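You operate a simulated robot arm through the tools that you are given. There is no shell and no other tool. Be economical: measure what you need, move in short steps, check, and stop when the job is done.

You run a simulated two-armed robot. Do the job below in one go: nothing can be reset, and whatever is moved stays where it is left.

Task
Put the purple drink bottle on the long island bench top away on the middle shelf of the grey shelving. Put the green-capped cartridge on the short island bench top. Carry the wide steel tray with both arms and set it on the shelf of the two-tier table. Put the pink pan on the sorting bench top. Fetch the green scoop and set it on the short island bench top. Fetch the short wooden block and set it on the shelf of the small steel table. Take the brown brush on the middle island bench top and put it away on the top of the two-tier table. Put the yellow-banded bag on the shelf of the two-tier table. Take the skimmer on the fitting bench top and put it away on the top of the middle wall bench. Put the purple-capped cartridge on the shelf under the green-legged table. Open the left packing drawer, put the yellow tape roll on the short island bench top away inside and shut the drawer again. Take the blue tin on the top of the switch desk and put it away on the upper shelf of the grey shelving. Pull the soak tank cover open. Any order will do. Set down upright: purple drink bottle, yellow-banded bag, blue tin.

The check looks at the end state, three seconds after you hand in, the way a careful person would. Anything else that was tipped, shoved, dropped, spilled or broken makes it a failure. A push-on lid holds only when it is set on centred and level and pressed home; a screw cap is set on level and turned clockwise until tight.

Robot
Two 6-joint arms with fingered hands on one trunk, on a base that drives. Base frame: it is fixed to the floor where the robot stands at the start and does not move with it; the origin is under the middle of the robot, x ahead of it, y to its left, z up; the surface under the hand at the start is at about z = 0.8. Units: m, rad, N and s.
The left shoulder is at the start at [0.05, 0.17, 1.01], the right one opposite. With the tool pointing down near the work surface each hand reaches from about 0.5 to 0.78 m from the robot's upright axis, wherever it stands, measured 20 degrees to its own side. Places, roughly: blue tin (8x8x9 cm) [0.9, 7, 1]; brown brush (11x5x7 cm) [7.1, 0.2, 0.8]; drawer pack [7.9, -2, 0.6]; green scoop (10x9x10 cm) [2.9, 0.1, 0.8]; green-capped cartridge (8x8x18 cm) [0.8, 0.6, 0.9]; left packing drawer [7.9, -1.9, 0.7]; middle shelf of the grey shelving [11.1, 3.5, 0.9]; pink pan (22x19x6 cm) [2.8, 0.4, 0.8]; purple drink bottle (7x7x21 cm) [0.6, 0.2, 0.9]; purple-capped cartridge (8x8x18 cm) [0.7, 3.4, 0.9]; shelf of the small steel table [9.2, 4.7, 0.4]; shelf of the two-tier table [4.4, 0.6, 0.3]; shelf under the green-legged table [1.1, 5.1, 0.3]; short island bench top [0, 3.6, 0.8]; short wooden block (9x6x5 cm) [6.8, 0.3, 0.8]; skimmer (10x13x22 cm) [10.6, 0.9, 0.9]; soak tank cover [8.6, 6.4, 1.1]; sorting bench top [3.1, -2.1, 0.8]; top of the middle wall bench [5.9, 8.4, 0.5]; top of the two-tier table [4.4, 0.6, 0.7]; upper shelf of the grey shelving [11.1, 3.5, 1.3]; wide steel tray (52x25x6 cm) [1.9, 0.6, 0.8]; yellow tape roll (7x7x4 cm) [0.5, 3.8, 0.8]; yellow-banded bag (11x8x13 cm) [7.3, 0.3, 0.8]. Payload 3.5 kg a hand.
Tool frame (each hand has its own): the origin (TCP) lies between the finger pads and is the grasp point; the fingertips stand 0.026 m ahead of it; z points along the fingers, y is the line along which they close. The gripper opens to 0.132 m. The gripper's body begins 0.073 m behind the TCP. The gripper is a hand of 3 fingers: y runs from the thumb to the fingers, the wrist lies at [0, 0, -0.234] in the tool frame, and closing takes about 1.5 s.
Orientation is that of the tool frame in the base frame, as a unit quaternion [w, x, y, z]. With the fingers straight down and closing along the base's y, the tool's x points along the base's -x, its y along +y and its z along -z.

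Tools
- The arms move only by the tool nudge_tool. It takes "left_moves", "right_moves" or both (then of equal length, played together; a hand with none holds still); each is a list of rows, each a list of 6 numbers: the shift along the tool's x, y, z in units of 50 mm (1.0 is 50 mm), then the turn, a rotation vector about the tool's x, y, z in units of 6 degrees (1.0 is 6 degrees). In form: [[tx, ty, tz, rx, ry, rz], ...]. A call has 1 to 8 rows; each row shifts and turns the commanded pose from where the row before left it, along the tool's axes as they then stand. "left_fingers" and "right_fingers" are, for a hand that has rows, the finger opening in mm, from 0 to 132, set as the call begins (left out, the last holds). A call with a number of a shift or a turn outside -1 to 1 is refused whole. Each row takes 0.2 s and may step no farther than 0.05 m and 0.15 rad from the row before; otherwise, or with a gripper value out of range, the whole call is refused. A pose out of reach is approached as far as the arm can. The call stops where the force on the tool passes 40 N (or 10 N more than at its start, if that is more) or the arm is blocked; 0.2 s more then pass. The fingers move at their own pace (about 0.108 m/s each) and stop on an object; they squeeze with about 22 N. The grip force told is the motor's: it shows also when the fingers shut on nothing. Time passes only in rows, and 0.2 s behind the last, so rows that do not move let the fingers close. The reply holds the time, the measured pose of the TCP, the force on the tool along the base axes, the opening and the grip force, in the units named above and with some noise, with the torque about the TCP (base axes, N m) and any sound that the robot's microphone picked up, and new pictures: "views" is both (left out), scene, wrist or none (wrist: the cameras of the hands that moved).
- Cameras (640 x 400 px; columns grow to the right, rows downward): "scene" is now at [0.0264, 0.0385, 1.6001]; the picture's right is [0.51, -0.86, 0.00], its down [-0.65, -0.38, -0.66] and it looks along [0.57, 0.33, -0.75] (base axes); focal length 274 px, centre (320, 200). "left" rides on the left gripper at [-0.062, 0.003, -0.092] in its tool frame; the picture's right is [-0.05, -1.00, 0.00], its down [0.83, -0.04, -0.56] and it looks along [0.55, -0.03, 0.83] (tool axes); focal length 230 px, centre (320, 200). "right" rides on the right gripper at [0.062, 0.003, -0.092] in its tool frame; the picture's right is [-0.05, 1.00, 0.00], its down [-0.83, -0.04, -0.56] and it looks along [-0.55, -0.03, 0.83] (tool axes); focal length 230 px, centre (320, 200). There is no depth. A picture from a camera that has moved, and an enlarged one, comes with that camera's place and axes in the base frame and with its lens.
- slide_trunk(by): slides the trunk up (or, below 0, down) by that many m; the arms and the scene camera ride with it, the base frame stays. It gives what a move gives, with no picture.
- steer(legs): drives the robot by 1 to 6 legs, each [ahead, left, turn to the left] in m, m and rad, along the robot's own axes; the way and the turn of a leg run together, so that a leg with both is an arc; at most 1.5 m and 3.142 rad a leg. The arms and the cameras ride along, it lands a little off, and it stops where it bumps. It gives what a move gives, and a new picture of the scene camera.
- curl_fingers(finger1, finger2, thumb_bend, hand): sets how far each is bent, from 0 (flat) to 100 (curled in); at 30 the hand is open as for a grip, at 70 the pads meet at the TCP. One left out holds its place. A second passes; each finger stops where it meets its share of the squeeze, and holds until it gets a number again. A gripper value or a shape takes the hand back. It gives what a move gives, with no picture; readings hold the bend of each and the force on the fingers (four entries, about 0 where the hand has none), thumb and palm.
- preshape(shape, hand): the hand has 3 fingers and takes this shape, open, in about a second: jaw (thumb against the fingers, like two jaws); tri (thumb and two fingers); tip (a fingertip pinch); poke (one finger out to press); point (the index stretched); flat (the hand flat); cup (the hand cupped); fist (a fist). The gripper value then closes the fingers along that shape, each until it touches; the sizes above hold for jaw. It gives what a move gives, with no picture.
- pan_tilt(pan, tilt): turns the head with the scene camera to pan (to the left, within 1.501 rad either way) and tilt (down, from -0.506 to 1.204), counted from straight ahead of the robot. It gives what a move gives, and a new picture of the scene camera.
- zoom(camera, box): a new picture of the part [left, top, right, bottom] of that camera's present view, enlarged. The clock stands still meanwhile.
- job_done(): hands the job in; it is judged then, once.

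Go step by step. Nothing tells you exact positions but the pictures and the camera data: compare them with the known pose of the tool, close in by small moves and look again before you grip or let go. The budget is 588 turns and 360 pictures, counting those below and the enlarged ones. Unless the task says otherwise, let go and move clear before handing in, and close with one line.

The tools are called after "Request:" as name(argument=value, ...) on one line, values as JSON. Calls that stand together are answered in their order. nudge_tool: Moves the arms, as the interface text tells. Its arguments: {"type":"object","properties":{"left_moves":{"type":"array","items":{"type":"array","items":{"type":"number"}}},"left_fingers":{"type":"number"},"right_moves":{"type":"array","items":{"type":"array","items":{"type":"number"}}},"right_fingers":{"type":"number"},"views":{"type":"string","enum":["both","scene","wrist","none"]}},"required":[]} The other tools are called the same way: slide_trunk (by) slides the trunk up or down; preshape (shape, hand) gives the hand a shape; curl_fingers (finger1, finger2, thumb_bend, hand) moves the fingers one by one; steer (legs) drives the base; pan_tilt (pan, tilt) turns the head that bears the scene camera; zoom (camera, box) takes an enlarged picture of a part of a camera's view; job_done () hands the job in.

At the start:

```text
clock: 0.0
left_eef_pos: [0.355, 0.5244, 1.0442]
left_tool_rot: [-0.001, -0.001, 1.0, -0.001]
left_force: [0.5, 0.0, -0.5]
left_moment: [0.01, 0.01, -0.01]
left_gripper_width: 0.1319
left_grip_force: 0.1
left_shape: jaw
left_bend: [30.0, 30.0, 30.0]
left_finger forces: [0.1, 0.0, 0.1, 0.0, 0.0, 0.0]
right_eef_pos: [0.556, 0.0538, 1.0956]
right_tool_rot: [0.0, 0.0, 1.0, 0.0]
right_force: [-1.0, 0.2, -0.2]
right_moment: [-0.03, -0.02, 0.04]
right_gripper_width: 0.1319
right_grip_force: 0.0
right_shape: jaw
right_bend: [30.0, 30.0, 30.0]
right_finger forces: [0.0, 0.0, 0.0, 0.0, 0.0, 0.0]
trunk travel left (down, up): [-0.625, 0.085]
robot x, y, heading: [-0.0015, 0.0007, 0.002]
head pan, tilt: [0.531, 0.852]
```

scene: 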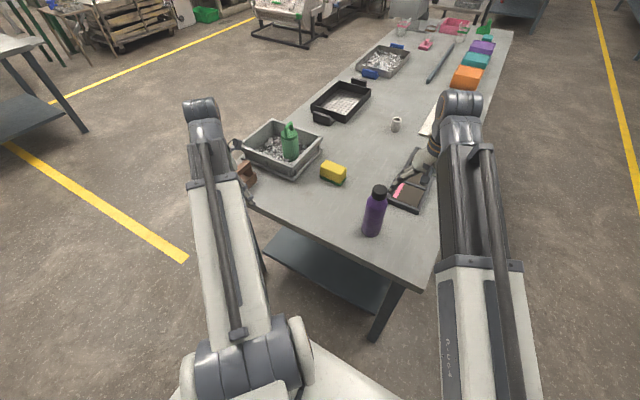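
right: 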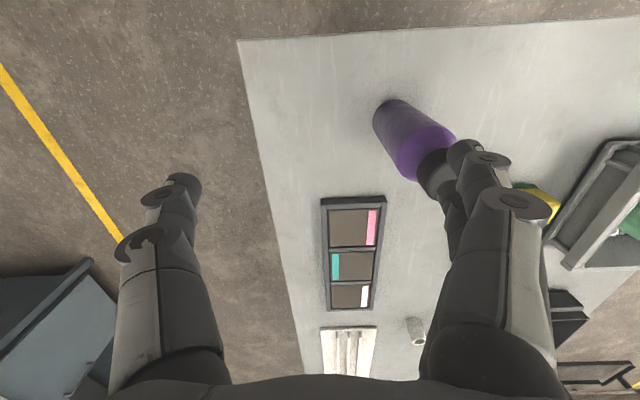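
left: 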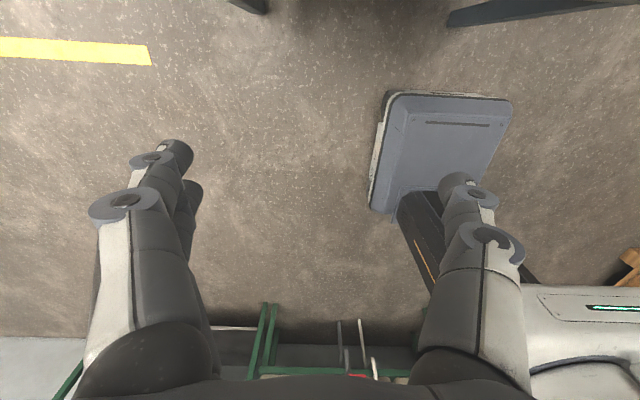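

I see the long bench ahead with the purple bottle, a grey bin with a green object near it, and the far items beyond. I'll look closer at the near objects before planning the first pick-ups.

Request:
zoom(camera="scene", box=[220, 90, 460, 240])

Request:
pan_tilt(pan=0.0, tilt=0.45)

Request:
pan_tilt(pan=1.2, tilt=0.35)

```text
2.67 times, centred on (340, 165) of scene
camera zoom: at [0.0264, 0.0385, 1.6001], right [0.51, -0.86, 0.0], down [-0.65, -0.38, -0.66], along [0.57, 0.33, -0.75], focal length 731 px, centre (267, 293)
```

zoom: 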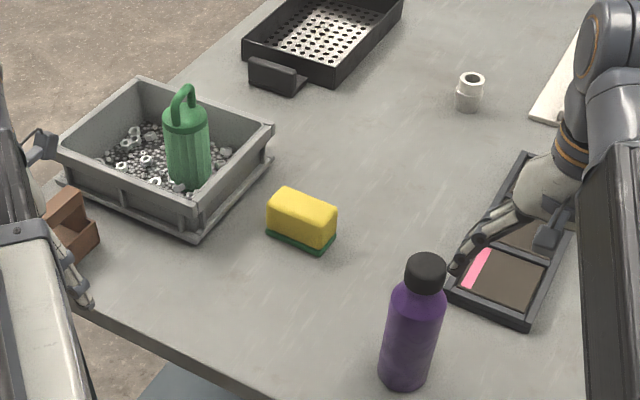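

```text
clock: 0.9
left_eef_pos: [0.3556, 0.5236, 1.0434]
left_tool_rot: [0.001, 0.0, 1.0, -0.001]
left_force: [0.0, -0.1, -0.2]
left_moment: [0.04, -0.02, -0.01]
left_gripper_width: 0.132
left_grip_force: 0.1
left_shape: jaw
left_bend: [30.0, 30.0, 30.0]
left_finger forces: [0.0, 0.0, 0.1, 0.1, 0.1, 0.0]
right_eef_pos: [0.5555, 0.0531, 1.094]
right_tool_rot: [0.001, 0.0, 1.0, 0.001]
right_force: [1.1, 0.3, 0.3]
right_moment: [-0.03, -0.01, -0.01]
right_gripper_width: 0.132
right_grip_force: 0.1
right_shape: jaw
right_bend: [30.0, 30.0, 30.0]
right_finger forces: [0.0, 0.1, 0.0, 0.0, 0.0, 0.1]
trunk travel left (down, up): [-0.625, 0.085]
robot x, y, heading: [-0.0009, 0.0013, 0.001]
head pan, tilt: [0.0, 0.45]
camera scene: at [0.0509, -0.0009, 1.6346], right [0.0, -1.0, 0.0], down [-0.44, 0.0, -0.9], along [0.9, 0.0, -0.44], focal length 274 px, centre (320, 200)
```

scene: 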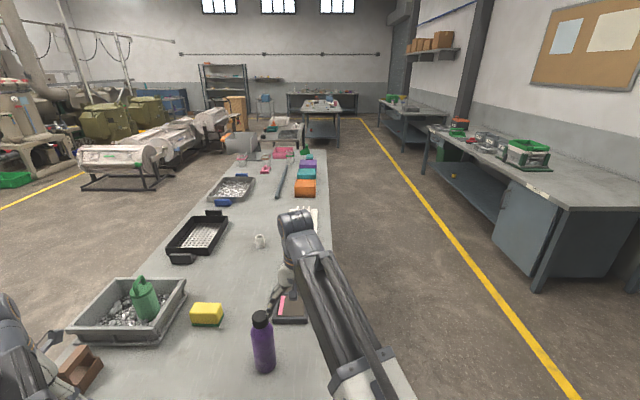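

```text
clock: 2.4
left_eef_pos: [0.354, 0.523, 1.0438]
left_tool_rot: [0.001, 0.0, 1.0, 0.0]
left_force: [-0.3, 0.1, 0.3]
left_moment: [-0.01, -0.01, 0.0]
left_gripper_width: 0.1318
left_grip_force: 0.1
left_shape: jaw
left_bend: [30.0, 30.0, 30.0]
left_finger forces: [0.0, 0.1, 0.0, 0.2, 0.1, 0.0]
right_eef_pos: [0.5553, 0.0531, 1.0946]
right_tool_rot: [-0.001, 0.0, 1.0, 0.0]
right_force: [-0.5, 0.5, 0.8]
right_moment: [0.0, 0.0, 0.0]
right_gripper_width: 0.1318
right_grip_force: 0.0
right_shape: jaw
right_bend: [30.0, 30.0, 30.0]
right_finger forces: [0.0, 0.0, 0.0, 0.0, 0.1, 0.1]
trunk travel left (down, up): [-0.625, 0.085]
robot x, y, heading: [0.0018, 0.0031, -0.003]
head pan, tilt: [1.201, 0.351]
camera scene: at [-0.0073, 0.0858, 1.6438], right [0.93, -0.36, 0.0], down [-0.12, -0.32, -0.94], along [0.34, 0.88, -0.34], focal length 274 px, centre (320, 200)
```

scene: 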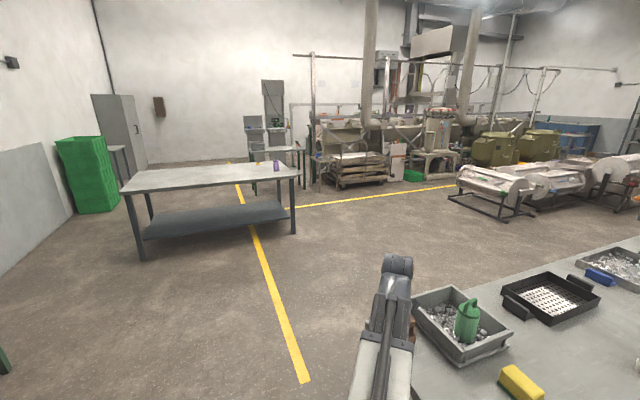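

The green-capped cartridge stands in the grey bin, and the short island, sorting bench and other stations are visible. I'll start with the pink pan: back off, shift right into the aisle and drive to the far end of the long bench.

Request:
steer(legs=[[-0.3, 0, 0], [0, -0.82, 0], [1.5, 0, 0], [1.4, 0, 0]])

Request:
pan_tilt(pan=0.9, tilt=0.6)

```text
clock: 22.0
left_eef_pos: [2.946, -0.2904, 1.0448]
left_tool_rot: [0.0, -0.007, 1.0, 0.0]
left_force: [0.7, 0.0, -0.2]
left_moment: [-0.01, 0.01, 0.0]
left_gripper_width: 0.1319
left_grip_force: 0.0
left_shape: jaw
left_bend: [30.0, 30.0, 30.0]
left_finger forces: [0.0, 0.0, 0.0, 0.0, 0.0, 0.1]
right_eef_pos: [3.1537, -0.7584, 1.0954]
right_tool_rot: [0.0, -0.007, 1.0, -0.001]
right_force: [0.5, -0.8, 0.2]
right_moment: [0.01, -0.01, 0.0]
right_gripper_width: 0.1319
right_grip_force: 0.0
right_shape: jaw
right_bend: [30.0, 30.0, 30.0]
right_finger forces: [0.0, 0.0, 0.0, 0.1, 0.1, 0.0]
trunk travel left (down, up): [-0.625, 0.085]
robot x, y, heading: [2.6029, -0.8195, 0.014]
head pan, tilt: [1.201, 0.351]
camera scene: at [2.5907, -0.733, 1.6438], right [0.94, -0.35, 0.0], down [-0.12, -0.32, -0.94], along [0.33, 0.88, -0.34], focal length 274 px, centre (320, 200)
```

scene: 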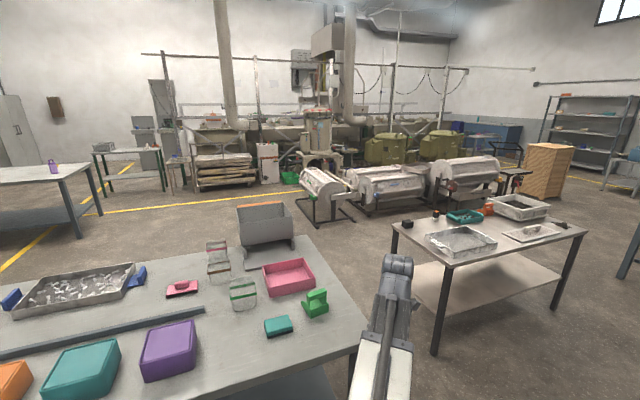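

```text
clock: 22.8
left_eef_pos: [2.945, -0.2896, 1.0451]
left_tool_rot: [0.0, -0.008, 1.0, 0.0]
left_force: [-1.0, -0.4, 0.2]
left_moment: [-0.01, -0.02, 0.03]
left_gripper_width: 0.1319
left_grip_force: 0.1
left_shape: jaw
left_bend: [30.0, 30.0, 30.0]
left_finger forces: [0.0, 0.1, 0.0, 0.0, 0.1, 0.1]
right_eef_pos: [3.1528, -0.7579, 1.0933]
right_tool_rot: [0.0, -0.007, 1.0, 0.0]
right_force: [-0.3, 0.2, -0.1]
right_moment: [-0.01, -0.05, -0.01]
right_gripper_width: 0.1318
right_grip_force: 0.0
right_shape: jaw
right_bend: [30.0, 30.0, 30.0]
right_finger forces: [0.0, 0.0, 0.0, 0.1, 0.0, 0.0]
trunk travel left (down, up): [-0.625, 0.085]
robot x, y, heading: [2.597, -0.8173, 0.014]
head pan, tilt: [0.901, 0.6]
camera scene: at [2.6119, -0.7502, 1.6211], right [0.79, -0.61, 0.0], down [-0.34, -0.45, -0.83], along [0.5, 0.65, -0.56], focal length 274 px, centre (320, 200)
```

scene: 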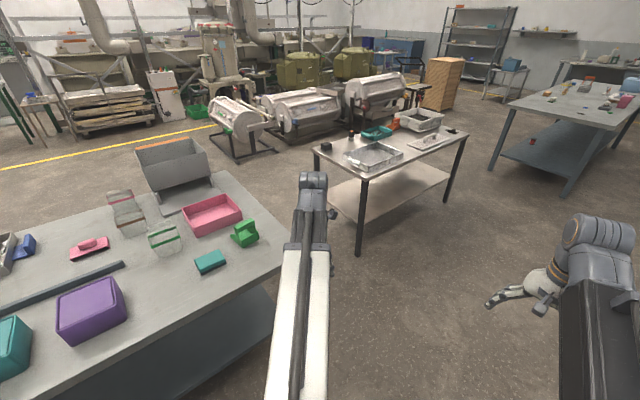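

The pink pan is an open box at about [2.83, 0.39] on the bench's far end, scoop near [2.92, 0.15]. I'll turn to face the bench and move in as close as at the start, then look.

Request:
steer(legs=[[0, 0, 1.557], [0, -0.24, 0], [0.25, 0, 0]])

Request:
pan_tilt(pan=0.0, tilt=0.75)

```text
clock: 29.9
left_eef_pos: [2.3138, -0.2147, 1.0448]
left_tool_rot: [0.0, 0.708, -0.706, 0.001]
left_force: [0.3, 0.4, -0.1]
left_moment: [0.02, -0.01, 0.02]
left_gripper_width: 0.1316
left_grip_force: 0.1
left_shape: jaw
left_bend: [30.0, 30.0, 30.0]
left_finger forces: [0.0, 0.1, 0.1, 0.1, 0.0, 0.0]
right_eef_pos: [2.7848, -0.0113, 1.0939]
right_tool_rot: [0.0, 0.708, -0.706, 0.0]
right_force: [0.3, 0.4, -0.2]
right_moment: [-0.04, -0.04, -0.01]
right_gripper_width: 0.1319
right_grip_force: 0.2
right_shape: jaw
right_bend: [30.0, 30.0, 30.0]
right_finger forces: [0.1, 0.0, 0.0, 0.0, 0.0, 0.0]
trunk travel left (down, up): [-0.625, 0.085]
robot x, y, heading: [2.842, -0.5665, 1.572]
head pan, tilt: [0.901, 0.6]
camera scene: at [2.7694, -0.5527, 1.6211], right [0.62, 0.79, 0.0], down [0.44, -0.35, -0.82], along [-0.65, 0.51, -0.57], focal length 274 px, centre (320, 200)
```

scene: 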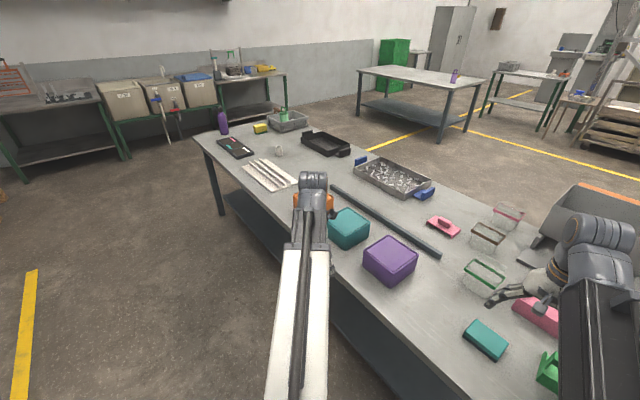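

```text
clock: 31.1
left_eef_pos: [2.3142, -0.2144, 1.0434]
left_tool_rot: [0.0, 0.708, -0.706, 0.0]
left_force: [-0.2, -0.6, 0.3]
left_moment: [0.06, 0.02, 0.0]
left_gripper_width: 0.1317
left_grip_force: 0.1
left_shape: jaw
left_bend: [30.0, 30.0, 30.0]
left_finger forces: [0.0, 0.1, 0.0, 0.0, 0.0, 0.0]
right_eef_pos: [2.7839, -0.0126, 1.0935]
right_tool_rot: [-0.001, 0.708, -0.706, 0.0]
right_force: [-0.5, -0.8, -0.1]
right_moment: [-0.02, 0.02, 0.01]
right_gripper_width: 0.132
right_grip_force: 0.1
right_shape: jaw
right_bend: [30.0, 30.0, 30.0]
right_finger forces: [0.0, 0.0, 0.1, 0.0, 0.1, 0.0]
trunk travel left (down, up): [-0.625, 0.085]
robot x, y, heading: [2.8384, -0.5674, 1.574]
head pan, tilt: [0.0, 0.75]
camera scene: at [2.8385, -0.5254, 1.6082], right [1.0, 0.0, 0.0], down [0.0, -0.68, -0.73], along [0.0, 0.73, -0.68], focal length 274 px, centre (320, 200)
```

scene: 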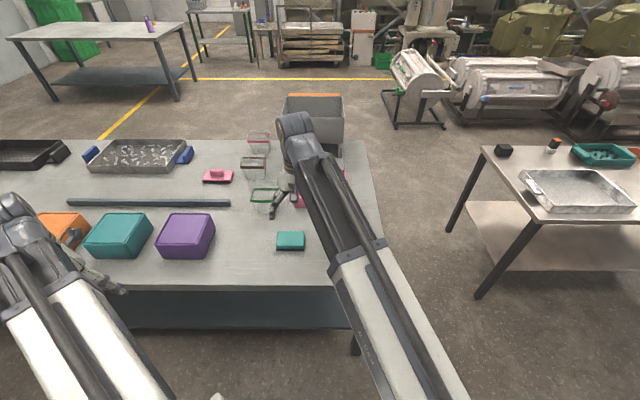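

The right arm hides the pan; I'll move the right hand sideways to the right and look again.

Request:
nudge_tool(right_moves=[[0, -1, 0, 0, 0, 0], [0, -1, 0, 0, 0, 0], [0, -1, 0, 0, 0, 0], [0, -1, 0, 0, 0, 0], [0, -1, 0, 0, 0, 0], [0, -1, 0, 0, 0, 0]], views="scene")

```text
clock: 32.5
left_eef_pos: [2.3148, -0.2154, 1.0441]
left_tool_rot: [0.0, 0.708, -0.706, 0.0]
left_force: [-0.1, -0.5, 0.7]
left_moment: [-0.01, 0.0, 0.0]
left_gripper_width: 0.1322
left_grip_force: 0.1
left_shape: jaw
left_bend: [30.0, 30.0, 30.0]
left_finger forces: [0.0, 0.1, 0.0, 0.0, 0.1, 0.0]
right_eef_pos: [3.0866, -0.0104, 1.0944]
right_tool_rot: [0.0, 0.708, -0.706, -0.001]
right_force: [0.2, 0.0, -0.1]
right_moment: [0.0, 0.04, -0.03]
right_gripper_width: 0.1319
right_grip_force: 0.1
right_shape: jaw
right_bend: [30.0, 30.0, 30.0]
right_finger forces: [0.0, 0.0, 0.0, 0.0, 0.0, 0.1]
trunk travel left (down, up): [-0.625, 0.085]
robot x, y, heading: [2.8395, -0.565, 1.579]
head pan, tilt: [0.0, 0.75]
camera scene: at [2.839, -0.5254, 1.6082], right [1.0, 0.0, 0.0], down [0.0, -0.68, -0.73], along [0.0, 0.73, -0.68], focal length 274 px, centre (320, 200)
```

scene: 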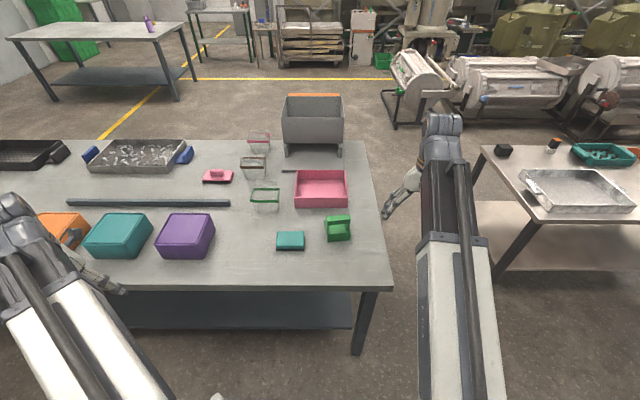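

Request:
zoom(camera="scene", box=[220, 150, 400, 262])

```text
3.56 times, centred on (310, 206) of scene
camera zoom: at [2.839, -0.5254, 1.6082], right [1.0, 0.0, 0.0], down [0.0, -0.68, -0.73], along [0.0, 0.73, -0.68], focal length 975 px, centre (356, 179)
```

zoom: 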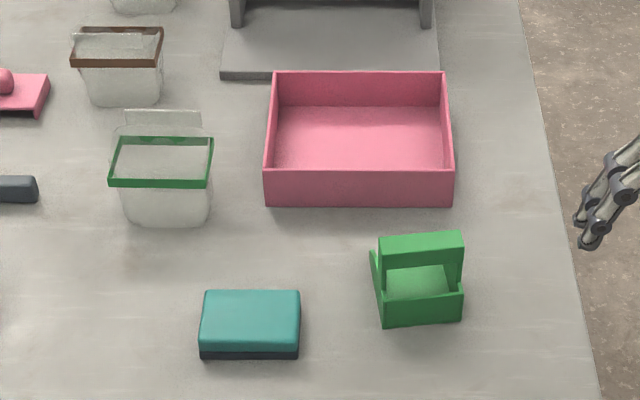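

Pan rim spans x 2.735–2.95, y 0.29–0.48, rim at z ≈ 0.86. I'll move 0.12 m closer, tilt both hands forward 30° and bring them above the side walls for a two-handed lift.

Request:
steer(legs=[[0.12, 0, -0.006]])

Request:
nudge_tool(left_moves=[[0, -1, 0, 0, -1, 0], [0, -1, 0, 0, -1, 0], [0, -1, 0, 0, -1, 0], [0, -1, 0, 0, -1, 0], [0, -1, 0, 0, -1, 0], [0, -1, 0, 0, 0, 0]], right_moves=[[0, 0, 0, 0, -1, 0], [0, 0, 0, 0, -1, 0], [0, 0, 0, 0, -1, 0], [0, 0, 0, 0, -1, 0], [0, 0, 0, 0, -1, 0], [0, 0, 0, 0, 0, 0]], left_fingers=50, right_fingers=50, views="none")

```text
clock: 33.7
left_eef_pos: [2.3158, -0.0921, 1.0433]
left_tool_rot: [0.0, -0.706, 0.708, -0.001]
left_force: [-0.7, 0.3, 0.3]
left_moment: [-0.04, 0.01, 0.0]
left_gripper_width: 0.1319
left_grip_force: 0.1
left_shape: jaw
left_bend: [30.0, 30.0, 30.0]
left_finger forces: [0.0, 0.1, 0.0, 0.1, 0.0, 0.0]
right_eef_pos: [3.0888, 0.1089, 1.0936]
right_tool_rot: [0.0, -0.706, 0.708, -0.001]
right_force: [0.8, 0.9, 0.6]
right_moment: [-0.03, -0.02, -0.01]
right_gripper_width: 0.1319
right_grip_force: 0.2
right_shape: jaw
right_bend: [30.0, 30.0, 30.0]
right_finger forces: [0.1, 0.1, 0.1, 0.0, 0.1, 0.0]
trunk travel left (down, up): [-0.625, 0.085]
robot x, y, heading: [2.84, -0.4466, 1.567]
head pan, tilt: [0.0, 0.75]
camera scene: at [2.8387, -0.4041, 1.6081], right [1.0, 0.0, 0.0], down [0.0, -0.68, -0.73], along [0.0, 0.73, -0.68], focal length 274 px, centre (320, 200)
```

scene: 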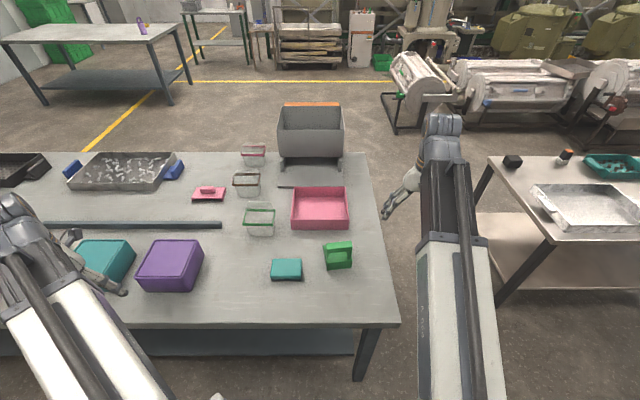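

```text
clock: 35.1
left_eef_pos: [2.4977, 0.0577, 1.1257]
left_tool_rot: [0.183, -0.683, 0.683, 0.183]
left_force: [-0.6, -0.5, -0.3]
left_moment: [0.02, 0.02, -0.02]
left_gripper_width: 0.0504
left_grip_force: 0.2
left_shape: jaw
left_bend: [73.0, 73.0, 70.0]
left_finger forces: [0.0, 0.0, 0.0, 0.0, 0.1, 0.0]
left hand out of reach, approached as far as the arm can: row 2, 3, 4, 5, 6
right_eef_pos: [3.0888, 0.1071, 1.0939]
right_tool_rot: [0.183, -0.682, 0.684, 0.183]
right_force: [-0.2, -0.8, 0.0]
right_moment: [0.0, 0.02, 0.01]
right_gripper_width: 0.0504
right_grip_force: 0.0
right_shape: jaw
right_bend: [73.0, 73.0, 70.0]
right_finger forces: [0.1, 0.1, 0.1, 0.0, 0.0, 0.1]
trunk travel left (down, up): [-0.625, 0.085]
robot x, y, heading: [2.8386, -0.4476, 1.568]
head pan, tilt: [0.0, 0.75]
```

The left hand was too close in and went as far as it could; I'll extend it forward and check how the commanded pose follows, moving the right one along.

Request:
nudge_tool(left_moves=[[-0.86, 0, 0.5, 0, 0, 0], [-0.86, 0, 0.5, 0, 0, 0], [-0.86, 0, 0.5, 0, 0, 0], [-0.86, 0, 0.5, 0, 0, 0]], right_moves=[[-0.6, 0.34, 0.35, 0, 0, 0], [-0.6, 0.34, 0.35, 0, 0, 0], [-0.6, 0.34, 0.35, 0, 0, 0], [-0.6, 0.34, 0.35, 0, 0, 0]], views="none")

```text
clock: 36.1
left_eef_pos: [2.4981, 0.2603, 1.1251]
left_tool_rot: [0.183, -0.682, 0.684, 0.183]
left_force: [-0.1, -0.2, -0.6]
left_moment: [0.0, -0.03, -0.04]
left_gripper_width: 0.0506
left_grip_force: 0.0
left_shape: jaw
left_bend: [73.0, 73.0, 70.0]
left_finger forces: [0.1, 0.0, 0.1, 0.1, 0.0, 0.1]
right_eef_pos: [3.0221, 0.2474, 1.0936]
right_tool_rot: [0.183, -0.683, 0.683, 0.183]
right_force: [-0.6, -0.6, 0.0]
right_moment: [0.01, -0.03, -0.03]
right_gripper_width: 0.0505
right_grip_force: 0.1
right_shape: jaw
right_bend: [73.0, 73.0, 70.0]
right_finger forces: [0.0, 0.0, 0.0, 0.0, 0.1, 0.0]
trunk travel left (down, up): [-0.625, 0.085]
robot x, y, heading: [2.8417, -0.4479, 1.574]
head pan, tilt: [0.0, 0.75]
```

Request:
nudge_tool(left_moves=[[-0.14, -0.79, 0.56, 0, 0, 0], [-0.14, -0.79, 0.56, 0, 0, 0], [-0.14, -0.79, 0.56, 0, 0, 0], [-0.14, -0.79, 0.56, 0, 0, 0], [-0.14, -0.79, 0.56, 0, 0, 0], [-0.14, -0.79, 0.56, 0, 0, 0]], right_moves=[[-0.227, 0.233, 0.493, 0, 0, 0], [-0.227, 0.233, 0.493, 0, 0, 0], [-0.227, 0.233, 0.493, 0, 0, 0], [-0.227, 0.233, 0.493, 0, 0, 0], [-0.227, 0.233, 0.493, 0, 0, 0], [-0.227, 0.233, 0.493, 0, 0, 0]], views="both")

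```text
clock: 37.5
left_eef_pos: [2.7354, 0.38, 1.0004]
left_tool_rot: [0.183, -0.682, 0.683, 0.183]
left_force: [0.5, -0.4, 0.5]
left_moment: [-0.03, -0.01, -0.01]
left_gripper_width: 0.0502
left_grip_force: 0.1
left_shape: jaw
left_bend: [73.0, 73.0, 70.0]
left_finger forces: [0.0, 0.1, 0.0, 0.1, 0.0, 0.0]
right_eef_pos: [2.952, 0.3812, 0.999]
right_tool_rot: [0.183, -0.682, 0.685, 0.183]
right_force: [-0.6, -0.5, 0.9]
right_moment: [-0.03, 0.01, 0.02]
right_gripper_width: 0.0504
right_grip_force: 0.1
right_shape: jaw
right_bend: [73.0, 73.0, 70.0]
right_finger forces: [0.1, 0.1, 0.0, 0.1, 0.0, 0.1]
trunk travel left (down, up): [-0.625, 0.085]
robot x, y, heading: [2.8407, -0.4461, 1.568]
head pan, tilt: [0.0, 0.75]
camera scene: at [2.839, -0.4047, 1.6082], right [1.0, 0.0, 0.0], down [0.0, -0.68, -0.73], along [0.0, 0.73, -0.68], focal length 274 px, centre (320, 200)
camera right: at [2.9499, 0.2816, 1.0473], right [-1.0, 0.05, 0.03], down [0.04, 0.44, 0.9], along [0.03, 0.9, -0.44], focal length 230 px, centre (320, 200)
camera left: at [2.7335, 0.386, 1.1125], right [1.0, 0.04, 0.03], down [0.04, -1.0, 0.07], along [0.03, -0.06, -1.0], focal length 230 px, centre (320, 200)
```

scene: 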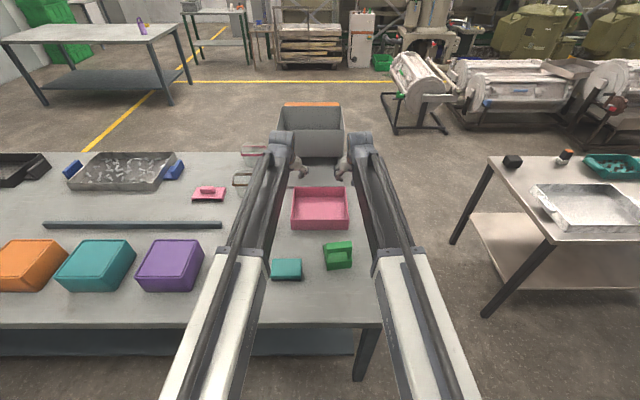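
right: 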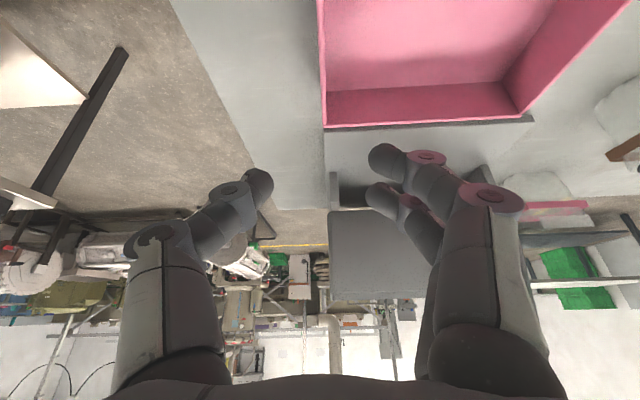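
left: 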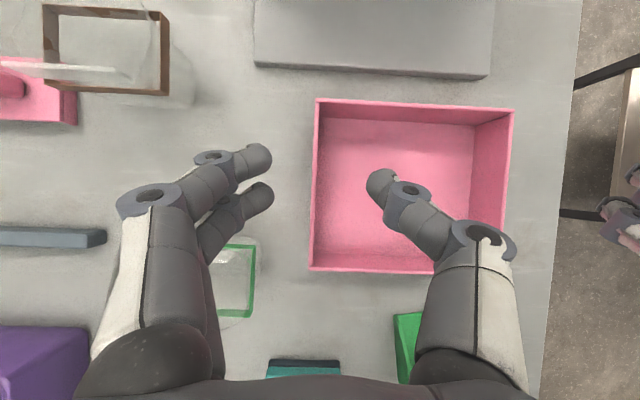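

Both walls sit midway between the open fingers. I'll go down to 15 mm below the rim, then close.

Request:
nudge_tool(left_moves=[[0.3, 0, 0.72, 0, 0, 0], [0.3, 0, 0.72, 0, 0, 0], [0.3, 0, 0.72, 0, 0, 0], [0.3, 0, 0.72, 0, 0, 0]], right_moves=[[0.3, 0, 0.72, 0, 0, 0], [0.3, 0, 0.72, 0, 0, 0], [0.3, 0, 0.72, 0, 0, 0], [0.3, 0, 0.72, 0, 0, 0]], views="wrist")

```text
clock: 38.5
left_eef_pos: [2.737, 0.3988, 0.8459]
left_tool_rot: [0.182, -0.683, 0.683, 0.183]
left_force: [1.0, 0.2, -0.3]
left_moment: [0.0, 0.0, 0.01]
left_gripper_width: 0.0502
left_grip_force: 0.0
left_shape: jaw
left_bend: [73.0, 73.0, 70.0]
left_finger forces: [0.0, 0.0, 0.0, 0.1, 0.0, 0.0]
right_eef_pos: [2.9523, 0.3999, 0.8455]
right_tool_rot: [0.183, -0.683, 0.684, 0.182]
right_force: [-0.2, 0.1, 0.8]
right_moment: [0.0, 0.03, -0.01]
right_gripper_width: 0.0506
right_grip_force: 0.0
right_shape: jaw
right_bend: [73.0, 73.0, 70.0]
right_finger forces: [0.0, 0.1, 0.0, 0.1, 0.1, 0.0]
trunk travel left (down, up): [-0.625, 0.085]
robot x, y, heading: [2.8368, -0.444, 1.569]
head pan, tilt: [0.0, 0.75]
camera right: at [2.9492, 0.3013, 0.893], right [-1.0, 0.05, 0.03], down [0.04, 0.44, 0.9], along [0.03, 0.9, -0.44], focal length 230 px, centre (320, 200)
camera left: at [2.734, 0.4045, 0.9574], right [1.0, 0.04, 0.03], down [0.04, -1.0, 0.07], along [0.03, -0.06, -1.0], focal length 230 px, centre (320, 200)
```

right: 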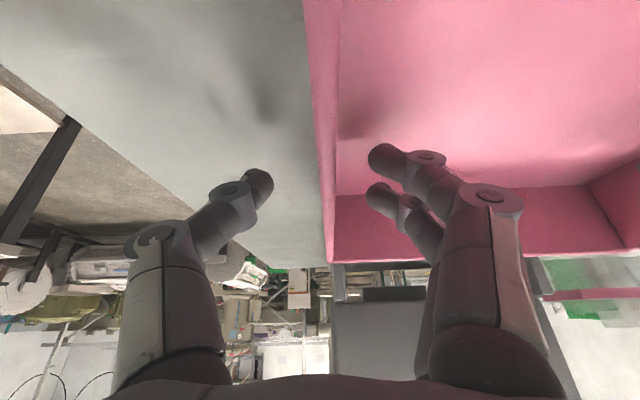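
left: 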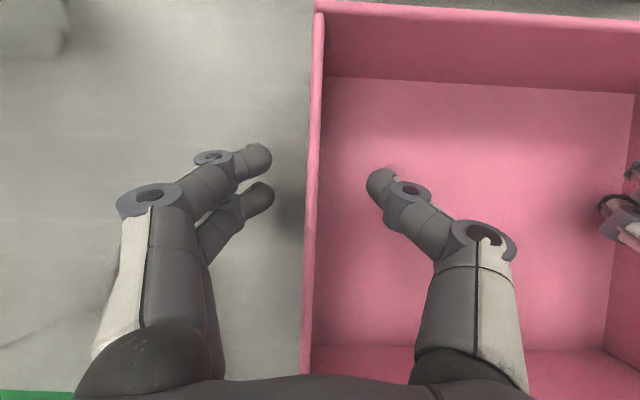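

Both walls are centred between the fingers, so I close both hands.

Request:
nudge_tool(left_moves=[[0, 0, 0, 0, 0, 0], [0, 0, 0, 0, 0, 0], [0, 0, 0, 0, 0, 0], [0, 0, 0, 0, 0, 0], [0, 0, 0, 0, 0, 0], [0, 0, 0, 0, 0, 0], [0, 0, 0, 0, 0, 0]], right_moves=[[0, 0, 0, 0, 0, 0], [0, 0, 0, 0, 0, 0], [0, 0, 0, 0, 0, 0], [0, 0, 0, 0, 0, 0], [0, 0, 0, 0, 0, 0], [0, 0, 0, 0, 0, 0], [0, 0, 0, 0, 0, 0]], left_fingers=0, right_fingers=0, views="none")

Request:
nudge_tool(left_moves=[[-0.1, 0, -0.173, 0, 0, 0], [-0.25, 0, -0.433, 0, 0, 0], [-0.35, 0, -0.6, 0, 0, 0], [-0.35, 0, -0.6, 0, 0, 0], [-0.35, 0, -0.6, 0, 0, 0], [-0.35, 0, -0.6, 0, 0, 0]], right_moves=[[-0.1, 0, -0.173, 0, 0, 0], [-0.25, 0, -0.433, 0, 0, 0], [-0.35, 0, -0.6, 0, 0, 0], [-0.35, 0, -0.6, 0, 0, 0], [-0.35, 0, -0.6, 0, 0, 0], [-0.35, 0, -0.6, 0, 0, 0]], views="both")

```text
clock: 40.1
left_eef_pos: [2.7367, 0.3975, 0.8464]
left_tool_rot: [0.183, -0.682, 0.684, 0.182]
left_force: [-0.1, 0.0, -0.6]
left_moment: [0.02, 0.05, 0.03]
left_gripper_width: 0.001
left_grip_force: 21.8
left_shape: jaw
left_bend: [71.0, 71.0, 70.0]
left_finger forces: [9.6, 9.3, 0.1, 0.1, 19.1, 0.0]
right_eef_pos: [2.9511, 0.3995, 0.8436]
right_tool_rot: [0.183, -0.683, 0.684, 0.183]
right_force: [1.3, -0.4, -0.7]
right_moment: [0.0, 0.0, 0.02]
right_gripper_width: 0.0006
right_grip_force: 22.3
right_shape: jaw
right_bend: [71.0, 71.0, 70.0]
right_finger forces: [9.4, 9.7, 0.0, 0.1, 19.4, 0.1]
trunk travel left (down, up): [-0.625, 0.085]
robot x, y, heading: [2.8391, -0.4452, 1.568]
head pan, tilt: [0.0, 0.75]
```

```text
clock: 41.5
left_eef_pos: [2.7374, 0.4003, 1.0201]
left_tool_rot: [0.183, -0.683, 0.684, 0.183]
left_force: [1.9, 0.0, -2.0]
left_moment: [0.03, -0.02, -0.01]
left_gripper_width: 0.0009
left_grip_force: 22.3
left_shape: jaw
left_bend: [71.0, 71.0, 70.0]
left_finger forces: [9.3, 9.0, 0.1, 0.0, 21.4, 0.0]
right_eef_pos: [2.9522, 0.3991, 1.0172]
right_tool_rot: [0.182, -0.683, 0.683, 0.183]
right_force: [-2.1, -0.6, -2.1]
right_moment: [0.03, 0.04, -0.01]
right_gripper_width: 0.0006
right_grip_force: 21.8
right_shape: jaw
right_bend: [71.0, 71.0, 70.0]
right_finger forces: [10.9, 10.8, 0.0, 0.1, 18.8, 0.1]
trunk travel left (down, up): [-0.625, 0.085]
robot x, y, heading: [2.837, -0.4485, 1.57]
head pan, tilt: [0.0, 0.75]
camera scene: at [2.8388, -0.4053, 1.6081], right [1.0, 0.0, 0.0], down [0.0, -0.68, -0.73], along [0.0, 0.73, -0.68], focal length 274 px, centre (320, 200)
camera right: at [2.9495, 0.3003, 1.0668], right [-1.0, 0.05, 0.03], down [0.04, 0.44, 0.9], along [0.03, 0.9, -0.44], focal length 230 px, centre (320, 200)
camera left: at [2.7339, 0.4057, 1.1312], right [1.0, 0.04, 0.03], down [0.04, -1.0, 0.07], along [0.03, -0.06, -1.0], focal length 230 px, centre (320, 200)
```

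scene: 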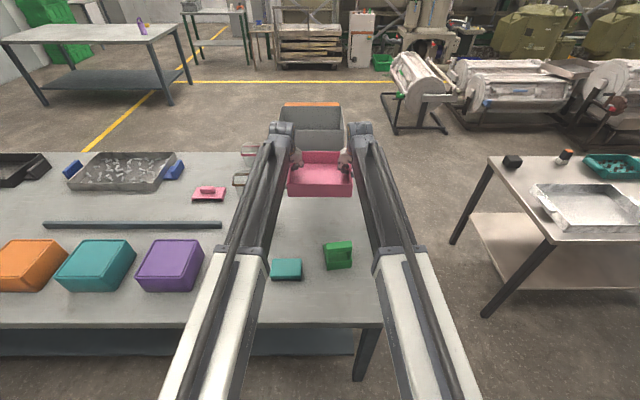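
right: 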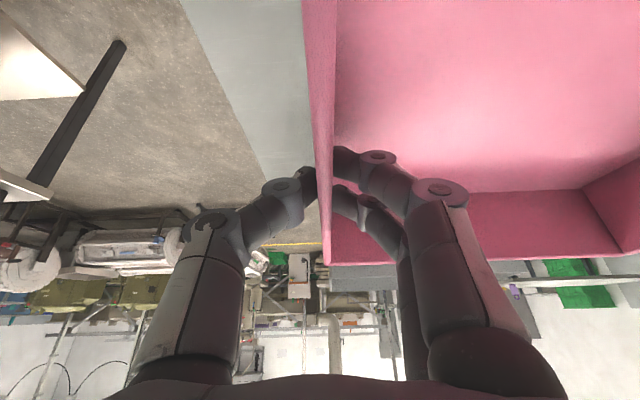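
left: 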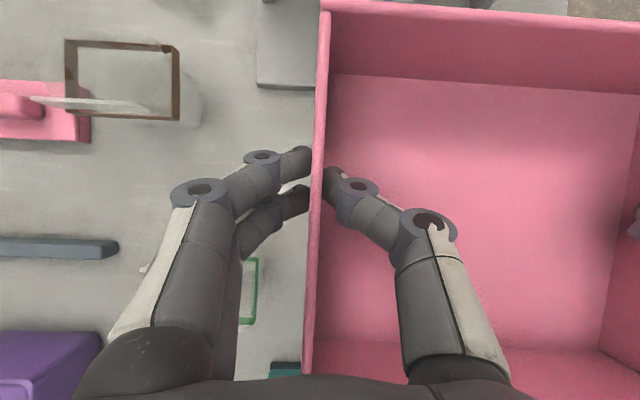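

The pan is up, level and light. I'll back into the aisle, turn to the right and look at the sorting bench.

Request:
steer(legs=[[-0.42, 0, 0], [0, 0, -1.57]])

Request:
pan_tilt(pan=-1.2, tilt=0.55)

```text
clock: 47.9
left_eef_pos: [3.6851, -0.7622, 1.0204]
left_tool_rot: [0.259, 0.002, 0.966, 0.0]
left_force: [-0.1, -3.9, -2.5]
left_moment: [-0.06, -0.02, -0.03]
left_gripper_width: 0.0006
left_grip_force: 22.1
left_shape: jaw
left_bend: [71.0, 71.0, 70.0]
left_finger forces: [9.2, 9.0, 0.0, 0.0, 22.4, 0.0]
right_eef_pos: [3.6855, -0.9771, 1.0185]
right_tool_rot: [0.259, 0.002, 0.966, 0.0]
right_force: [-0.7, 5.0, -1.7]
right_moment: [0.1, -0.04, 0.02]
right_gripper_width: 0.0001
right_grip_force: 21.0
right_shape: jaw
right_bend: [71.0, 71.0, 70.0]
right_finger forces: [11.2, 11.6, 0.1, 0.0, 18.6, 0.0]
trunk travel left (down, up): [-0.625, 0.085]
robot x, y, heading: [2.8363, -0.8614, -0.006]
head pan, tilt: [0.0, 0.75]
camera scene: at [2.8813, -0.8647, 1.6082], right [0.0, -1.0, 0.0], down [-0.68, 0.0, -0.73], along [0.73, 0.0, -0.68], focal length 274 px, centre (320, 200)
```

scene: 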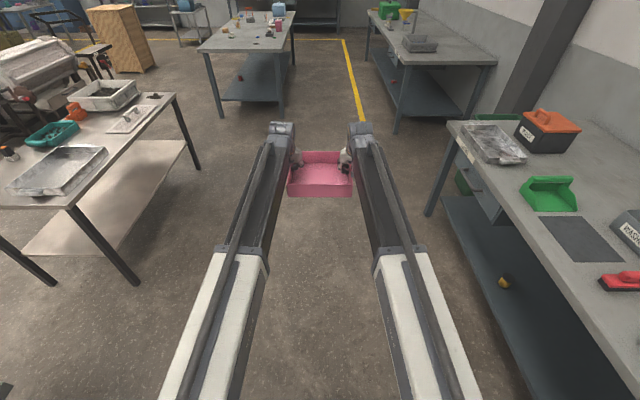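

```text
clock: 49.3
left_eef_pos: [3.6858, -0.762, 1.0198]
left_tool_rot: [0.259, 0.002, 0.966, -0.001]
left_force: [-0.4, -1.3, -1.8]
left_moment: [-0.01, -0.02, 0.03]
left_gripper_width: 0.001
left_grip_force: 21.7
left_shape: jaw
left_bend: [71.0, 71.0, 70.0]
left_finger forces: [9.9, 9.6, 0.0, 0.1, 21.2, 0.1]
right_eef_pos: [3.6856, -0.975, 1.0179]
right_tool_rot: [0.258, 0.001, 0.966, 0.0]
right_force: [0.7, 2.2, -1.9]
right_moment: [0.03, 0.01, 0.03]
right_gripper_width: 0.0001
right_grip_force: 21.8
right_shape: jaw
right_bend: [71.0, 71.0, 70.0]
right_finger forces: [10.5, 11.0, 0.0, 0.0, 19.6, 0.0]
trunk travel left (down, up): [-0.625, 0.085]
robot x, y, heading: [2.8396, -0.8611, -0.002]
head pan, tilt: [-1.201, 0.55]
camera scene: at [2.8307, -0.9482, 1.6256], right [-0.93, -0.36, 0.0], down [-0.19, 0.49, -0.85], along [0.31, -0.8, -0.52], focal length 274 px, centre (320, 200)
```

scene: 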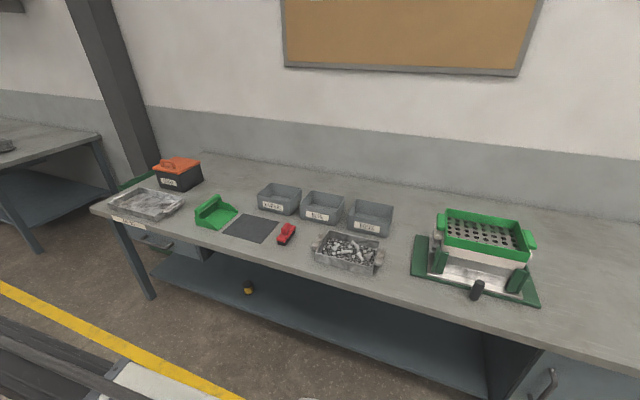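

There is free space at the near (x ≈ 2.0) end of the sorting bench, right of the green sieve. I'll back up alongside it, turn to face it and look.

Request:
slide_trunk(by=0.07)

Request:
steer(legs=[[-0.87, 0.1, 0], [0, 0, -1.57]])

Request:
pan_tilt(pan=0.0, tilt=0.55)

```text
clock: 50.4
left_eef_pos: [3.6858, -0.7611, 1.0891]
left_tool_rot: [0.259, 0.002, 0.966, 0.0]
left_force: [0.7, -2.8, -1.9]
left_moment: [-0.03, -0.01, -0.02]
left_gripper_width: 0.0009
left_grip_force: 21.7
left_shape: jaw
left_bend: [71.0, 71.0, 70.0]
left_finger forces: [9.9, 9.4, 0.0, 0.1, 21.5, 0.0]
right_eef_pos: [3.685, -0.9762, 1.0878]
right_tool_rot: [0.259, 0.002, 0.966, 0.0]
right_force: [0.2, 2.2, -1.8]
right_moment: [0.06, -0.01, 0.03]
right_gripper_width: 0.0004
right_grip_force: 21.7
right_shape: jaw
right_bend: [71.0, 71.0, 70.0]
right_finger forces: [10.6, 11.1, 0.0, 0.1, 19.5, 0.0]
trunk travel left (down, up): [-0.695, 0.015]
robot x, y, heading: [2.8407, -0.8594, -0.004]
head pan, tilt: [-1.201, 0.55]
```

```text
clock: 58.9
left_eef_pos: [2.0596, -1.6097, 1.0898]
left_tool_rot: [0.183, 0.686, 0.679, -0.183]
left_force: [-2.3, -0.5, -1.3]
left_moment: [-0.06, 0.02, -0.01]
left_gripper_width: 0.0007
left_grip_force: 22.2
left_shape: jaw
left_bend: [71.0, 71.0, 70.0]
left_finger forces: [9.7, 9.2, 0.1, 0.0, 21.7, 0.0]
right_eef_pos: [1.8456, -1.6087, 1.087]
right_tool_rot: [0.182, 0.686, 0.679, -0.184]
right_force: [1.9, -0.4, -1.7]
right_moment: [-0.03, -0.07, 0.04]
right_gripper_width: 0.0004
right_grip_force: 21.4
right_shape: jaw
right_bend: [71.0, 71.0, 70.0]
right_finger forces: [10.7, 11.3, 0.0, 0.1, 19.1, 0.0]
trunk travel left (down, up): [-0.695, 0.015]
robot x, y, heading: [1.9665, -0.7615, -1.578]
head pan, tilt: [-1.201, 0.55]
camera scene: at [1.8791, -0.7561, 1.6956], right [-0.35, 0.94, 0.0], down [0.49, 0.18, -0.85], along [-0.8, -0.3, -0.52], focal length 274 px, centre (320, 200)
```

scene: 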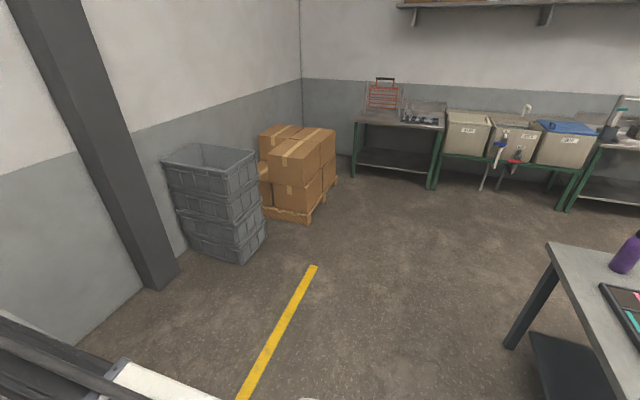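

```text
clock: 60.3
left_eef_pos: [2.0597, -1.6097, 1.089]
left_tool_rot: [0.182, 0.686, 0.68, -0.184]
left_force: [-0.6, -0.5, -2.6]
left_moment: [-0.03, -0.03, -0.01]
left_gripper_width: 0.0009
left_grip_force: 22.1
left_shape: jaw
left_bend: [71.0, 71.0, 70.0]
left_finger forces: [10.1, 9.7, 0.0, 0.0, 21.0, 0.1]
right_eef_pos: [1.8451, -1.6101, 1.0874]
right_tool_rot: [0.183, 0.686, 0.68, -0.184]
right_force: [1.0, 0.6, -1.4]
right_moment: [-0.02, -0.07, 0.0]
right_gripper_width: 0.0005
right_grip_force: 21.5
right_shape: jaw
right_bend: [71.0, 71.0, 70.0]
right_finger forces: [10.3, 10.8, 0.0, 0.0, 19.9, 0.1]
trunk travel left (down, up): [-0.695, 0.015]
robot x, y, heading: [1.9642, -0.7617, -1.582]
head pan, tilt: [0.0, 0.55]
camera scene: at [1.9623, -0.8143, 1.6956], right [-1.0, 0.01, 0.0], down [0.01, 0.52, -0.85], along [-0.01, -0.85, -0.52], focal length 274 px, centre (320, 200)
```

scene: 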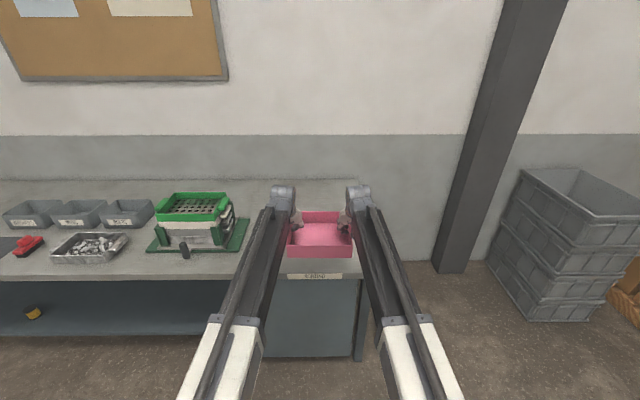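

The bench end is at x ≈ 1.80 and the sieve base ends at x ≈ 2.34, so pan centre goes to x ≈ 2.06, y ≈ -1.93. Shift left and forward.

Request:
steer(legs=[[0, 0.1, 0.008], [0.33, 0, 0]])

Request:
slide_trunk(by=-0.07)

Request:
nudge_tool(left_moves=[[0.5, 0, 0.866, 0, 0, 0], [0.5, 0, 0.866, 0, 0, 0], [0.4, 0, 0.69, 0, 0, 0], [0.2, 0, 0.346, 0, 0, 0], [0.2, 0, 0.346, 0, 0, 0]], right_moves=[[0.5, 0, 0.866, 0, 0, 0], [0.5, 0, 0.866, 0, 0, 0], [0.4, 0, 0.69, 0, 0, 0], [0.2, 0, 0.346, 0, 0, 0], [0.2, 0, 0.346, 0, 0, 0]], views="both")

```text
clock: 63.2
left_eef_pos: [2.1634, -1.9372, 1.0894]
left_tool_rot: [0.182, 0.685, 0.682, -0.183]
left_force: [-2.5, -1.0, -2.4]
left_moment: [-0.02, 0.01, -0.01]
left_gripper_width: 0.001
left_grip_force: 21.7
left_shape: jaw
left_bend: [71.0, 71.0, 70.0]
left_finger forces: [10.0, 9.5, 0.1, 0.0, 21.2, 0.1]
right_eef_pos: [1.949, -1.9369, 1.0876]
right_tool_rot: [0.183, 0.685, 0.682, -0.182]
right_force: [1.1, 0.4, -1.9]
right_moment: [0.0, -0.02, 0.02]
right_gripper_width: 0.0002
right_grip_force: 22.1
right_shape: jaw
right_bend: [71.0, 71.0, 70.0]
right_finger forces: [10.4, 11.0, 0.1, 0.0, 19.6, 0.0]
trunk travel left (down, up): [-0.695, 0.015]
robot x, y, heading: [2.063, -1.0905, -1.573]
head pan, tilt: [0.0, 0.55]
camera scene: at [2.0612, -1.1425, 1.6955], right [-1.0, 0.0, 0.0], down [0.0, 0.52, -0.85], along [0.0, -0.85, -0.52], focal length 274 px, centre (320, 200)
```

scene: 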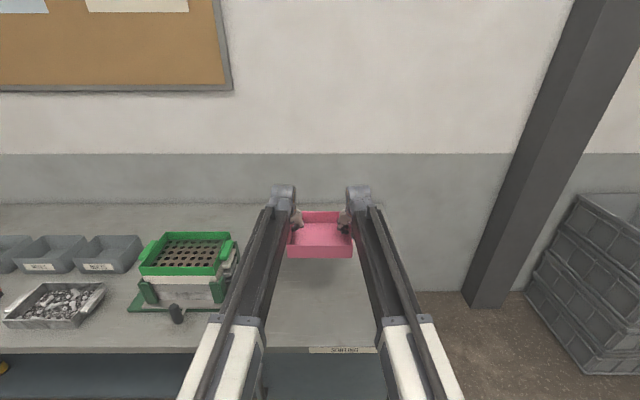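

```text
clock: 64.3
left_eef_pos: [2.1647, -1.9364, 1.0193]
left_tool_rot: [0.183, 0.684, 0.682, -0.184]
left_force: [-0.8, -0.8, -1.3]
left_moment: [-0.04, 0.01, 0.0]
left_gripper_width: 0.0007
left_grip_force: 21.5
left_shape: jaw
left_bend: [71.0, 71.0, 70.0]
left_finger forces: [10.3, 9.8, 0.0, 0.0, 20.9, 0.0]
right_eef_pos: [1.9488, -1.935, 1.0177]
right_tool_rot: [0.182, 0.684, 0.682, -0.184]
right_force: [0.5, 0.2, -1.9]
right_moment: [0.0, -0.02, 0.02]
right_gripper_width: 0.0004
right_grip_force: 21.9
right_shape: jaw
right_bend: [71.0, 71.0, 70.0]
right_finger forces: [10.2, 10.7, 0.0, 0.0, 20.1, 0.0]
trunk travel left (down, up): [-0.625, 0.085]
robot x, y, heading: [2.0645, -1.087, -1.574]
head pan, tilt: [0.0, 0.55]
```

```text
clock: 65.5
left_eef_pos: [2.1643, -1.9363, 0.845]
left_tool_rot: [0.185, 0.684, 0.681, -0.186]
left_force: [-1.8, 0.7, 15.3]
left_moment: [-0.06, -0.02, -0.01]
left_gripper_width: 0.0009
left_grip_force: 22.0
left_shape: jaw
left_bend: [71.0, 71.0, 69.0]
left_finger forces: [10.8, 12.4, 0.1, 0.0, 24.8, 0.1]
right_eef_pos: [1.9498, -1.9369, 0.8432]
right_tool_rot: [0.186, 0.683, 0.681, -0.186]
right_force: [2.1, -1.2, 17.9]
right_moment: [-0.09, -0.1, 0.05]
right_gripper_width: 0.0009
right_grip_force: 21.9
right_shape: jaw
right_bend: [71.0, 71.0, 71.0]
right_finger forces: [13.4, 12.2, 0.0, 0.0, 24.1, 0.0]
trunk travel left (down, up): [-0.625, 0.085]
robot x, y, heading: [2.0621, -1.0914, -1.577]
head pan, tilt: [0.0, 0.55]
camera scene: at [2.0612, -1.1377, 1.6266], right [-1.0, 0.0, 0.0], down [0.0, 0.52, -0.85], along [0.0, -0.85, -0.52], focal length 274 px, centre (320, 200)
camera right: at [1.9538, -1.8355, 0.8906], right [1.0, -0.05, 0.03], down [-0.04, -0.43, 0.9], along [-0.03, -0.9, -0.44], focal length 230 px, centre (320, 200)
camera left: at [2.1679, -1.9435, 0.9563], right [-1.0, -0.04, 0.03], down [-0.04, 1.0, 0.06], along [-0.03, 0.06, -1.0], focal length 230 px, centre (320, 200)
```

scene: 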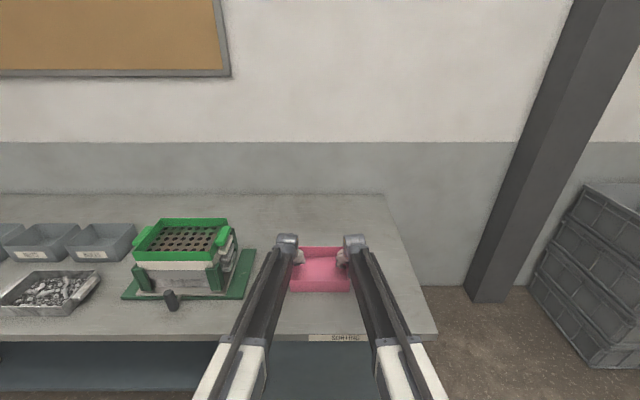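
right: 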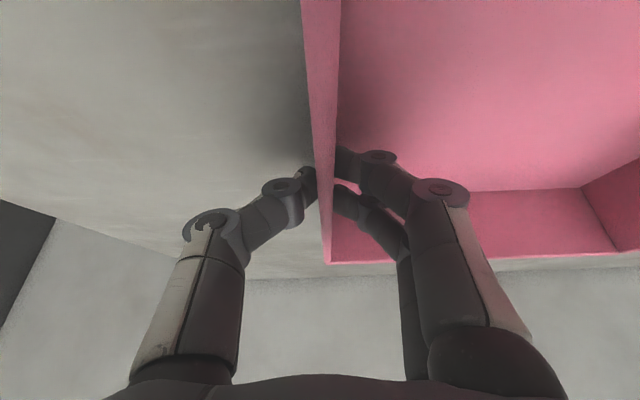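
left: 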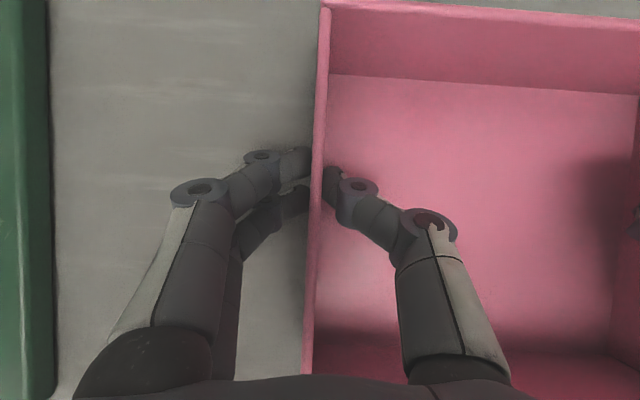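

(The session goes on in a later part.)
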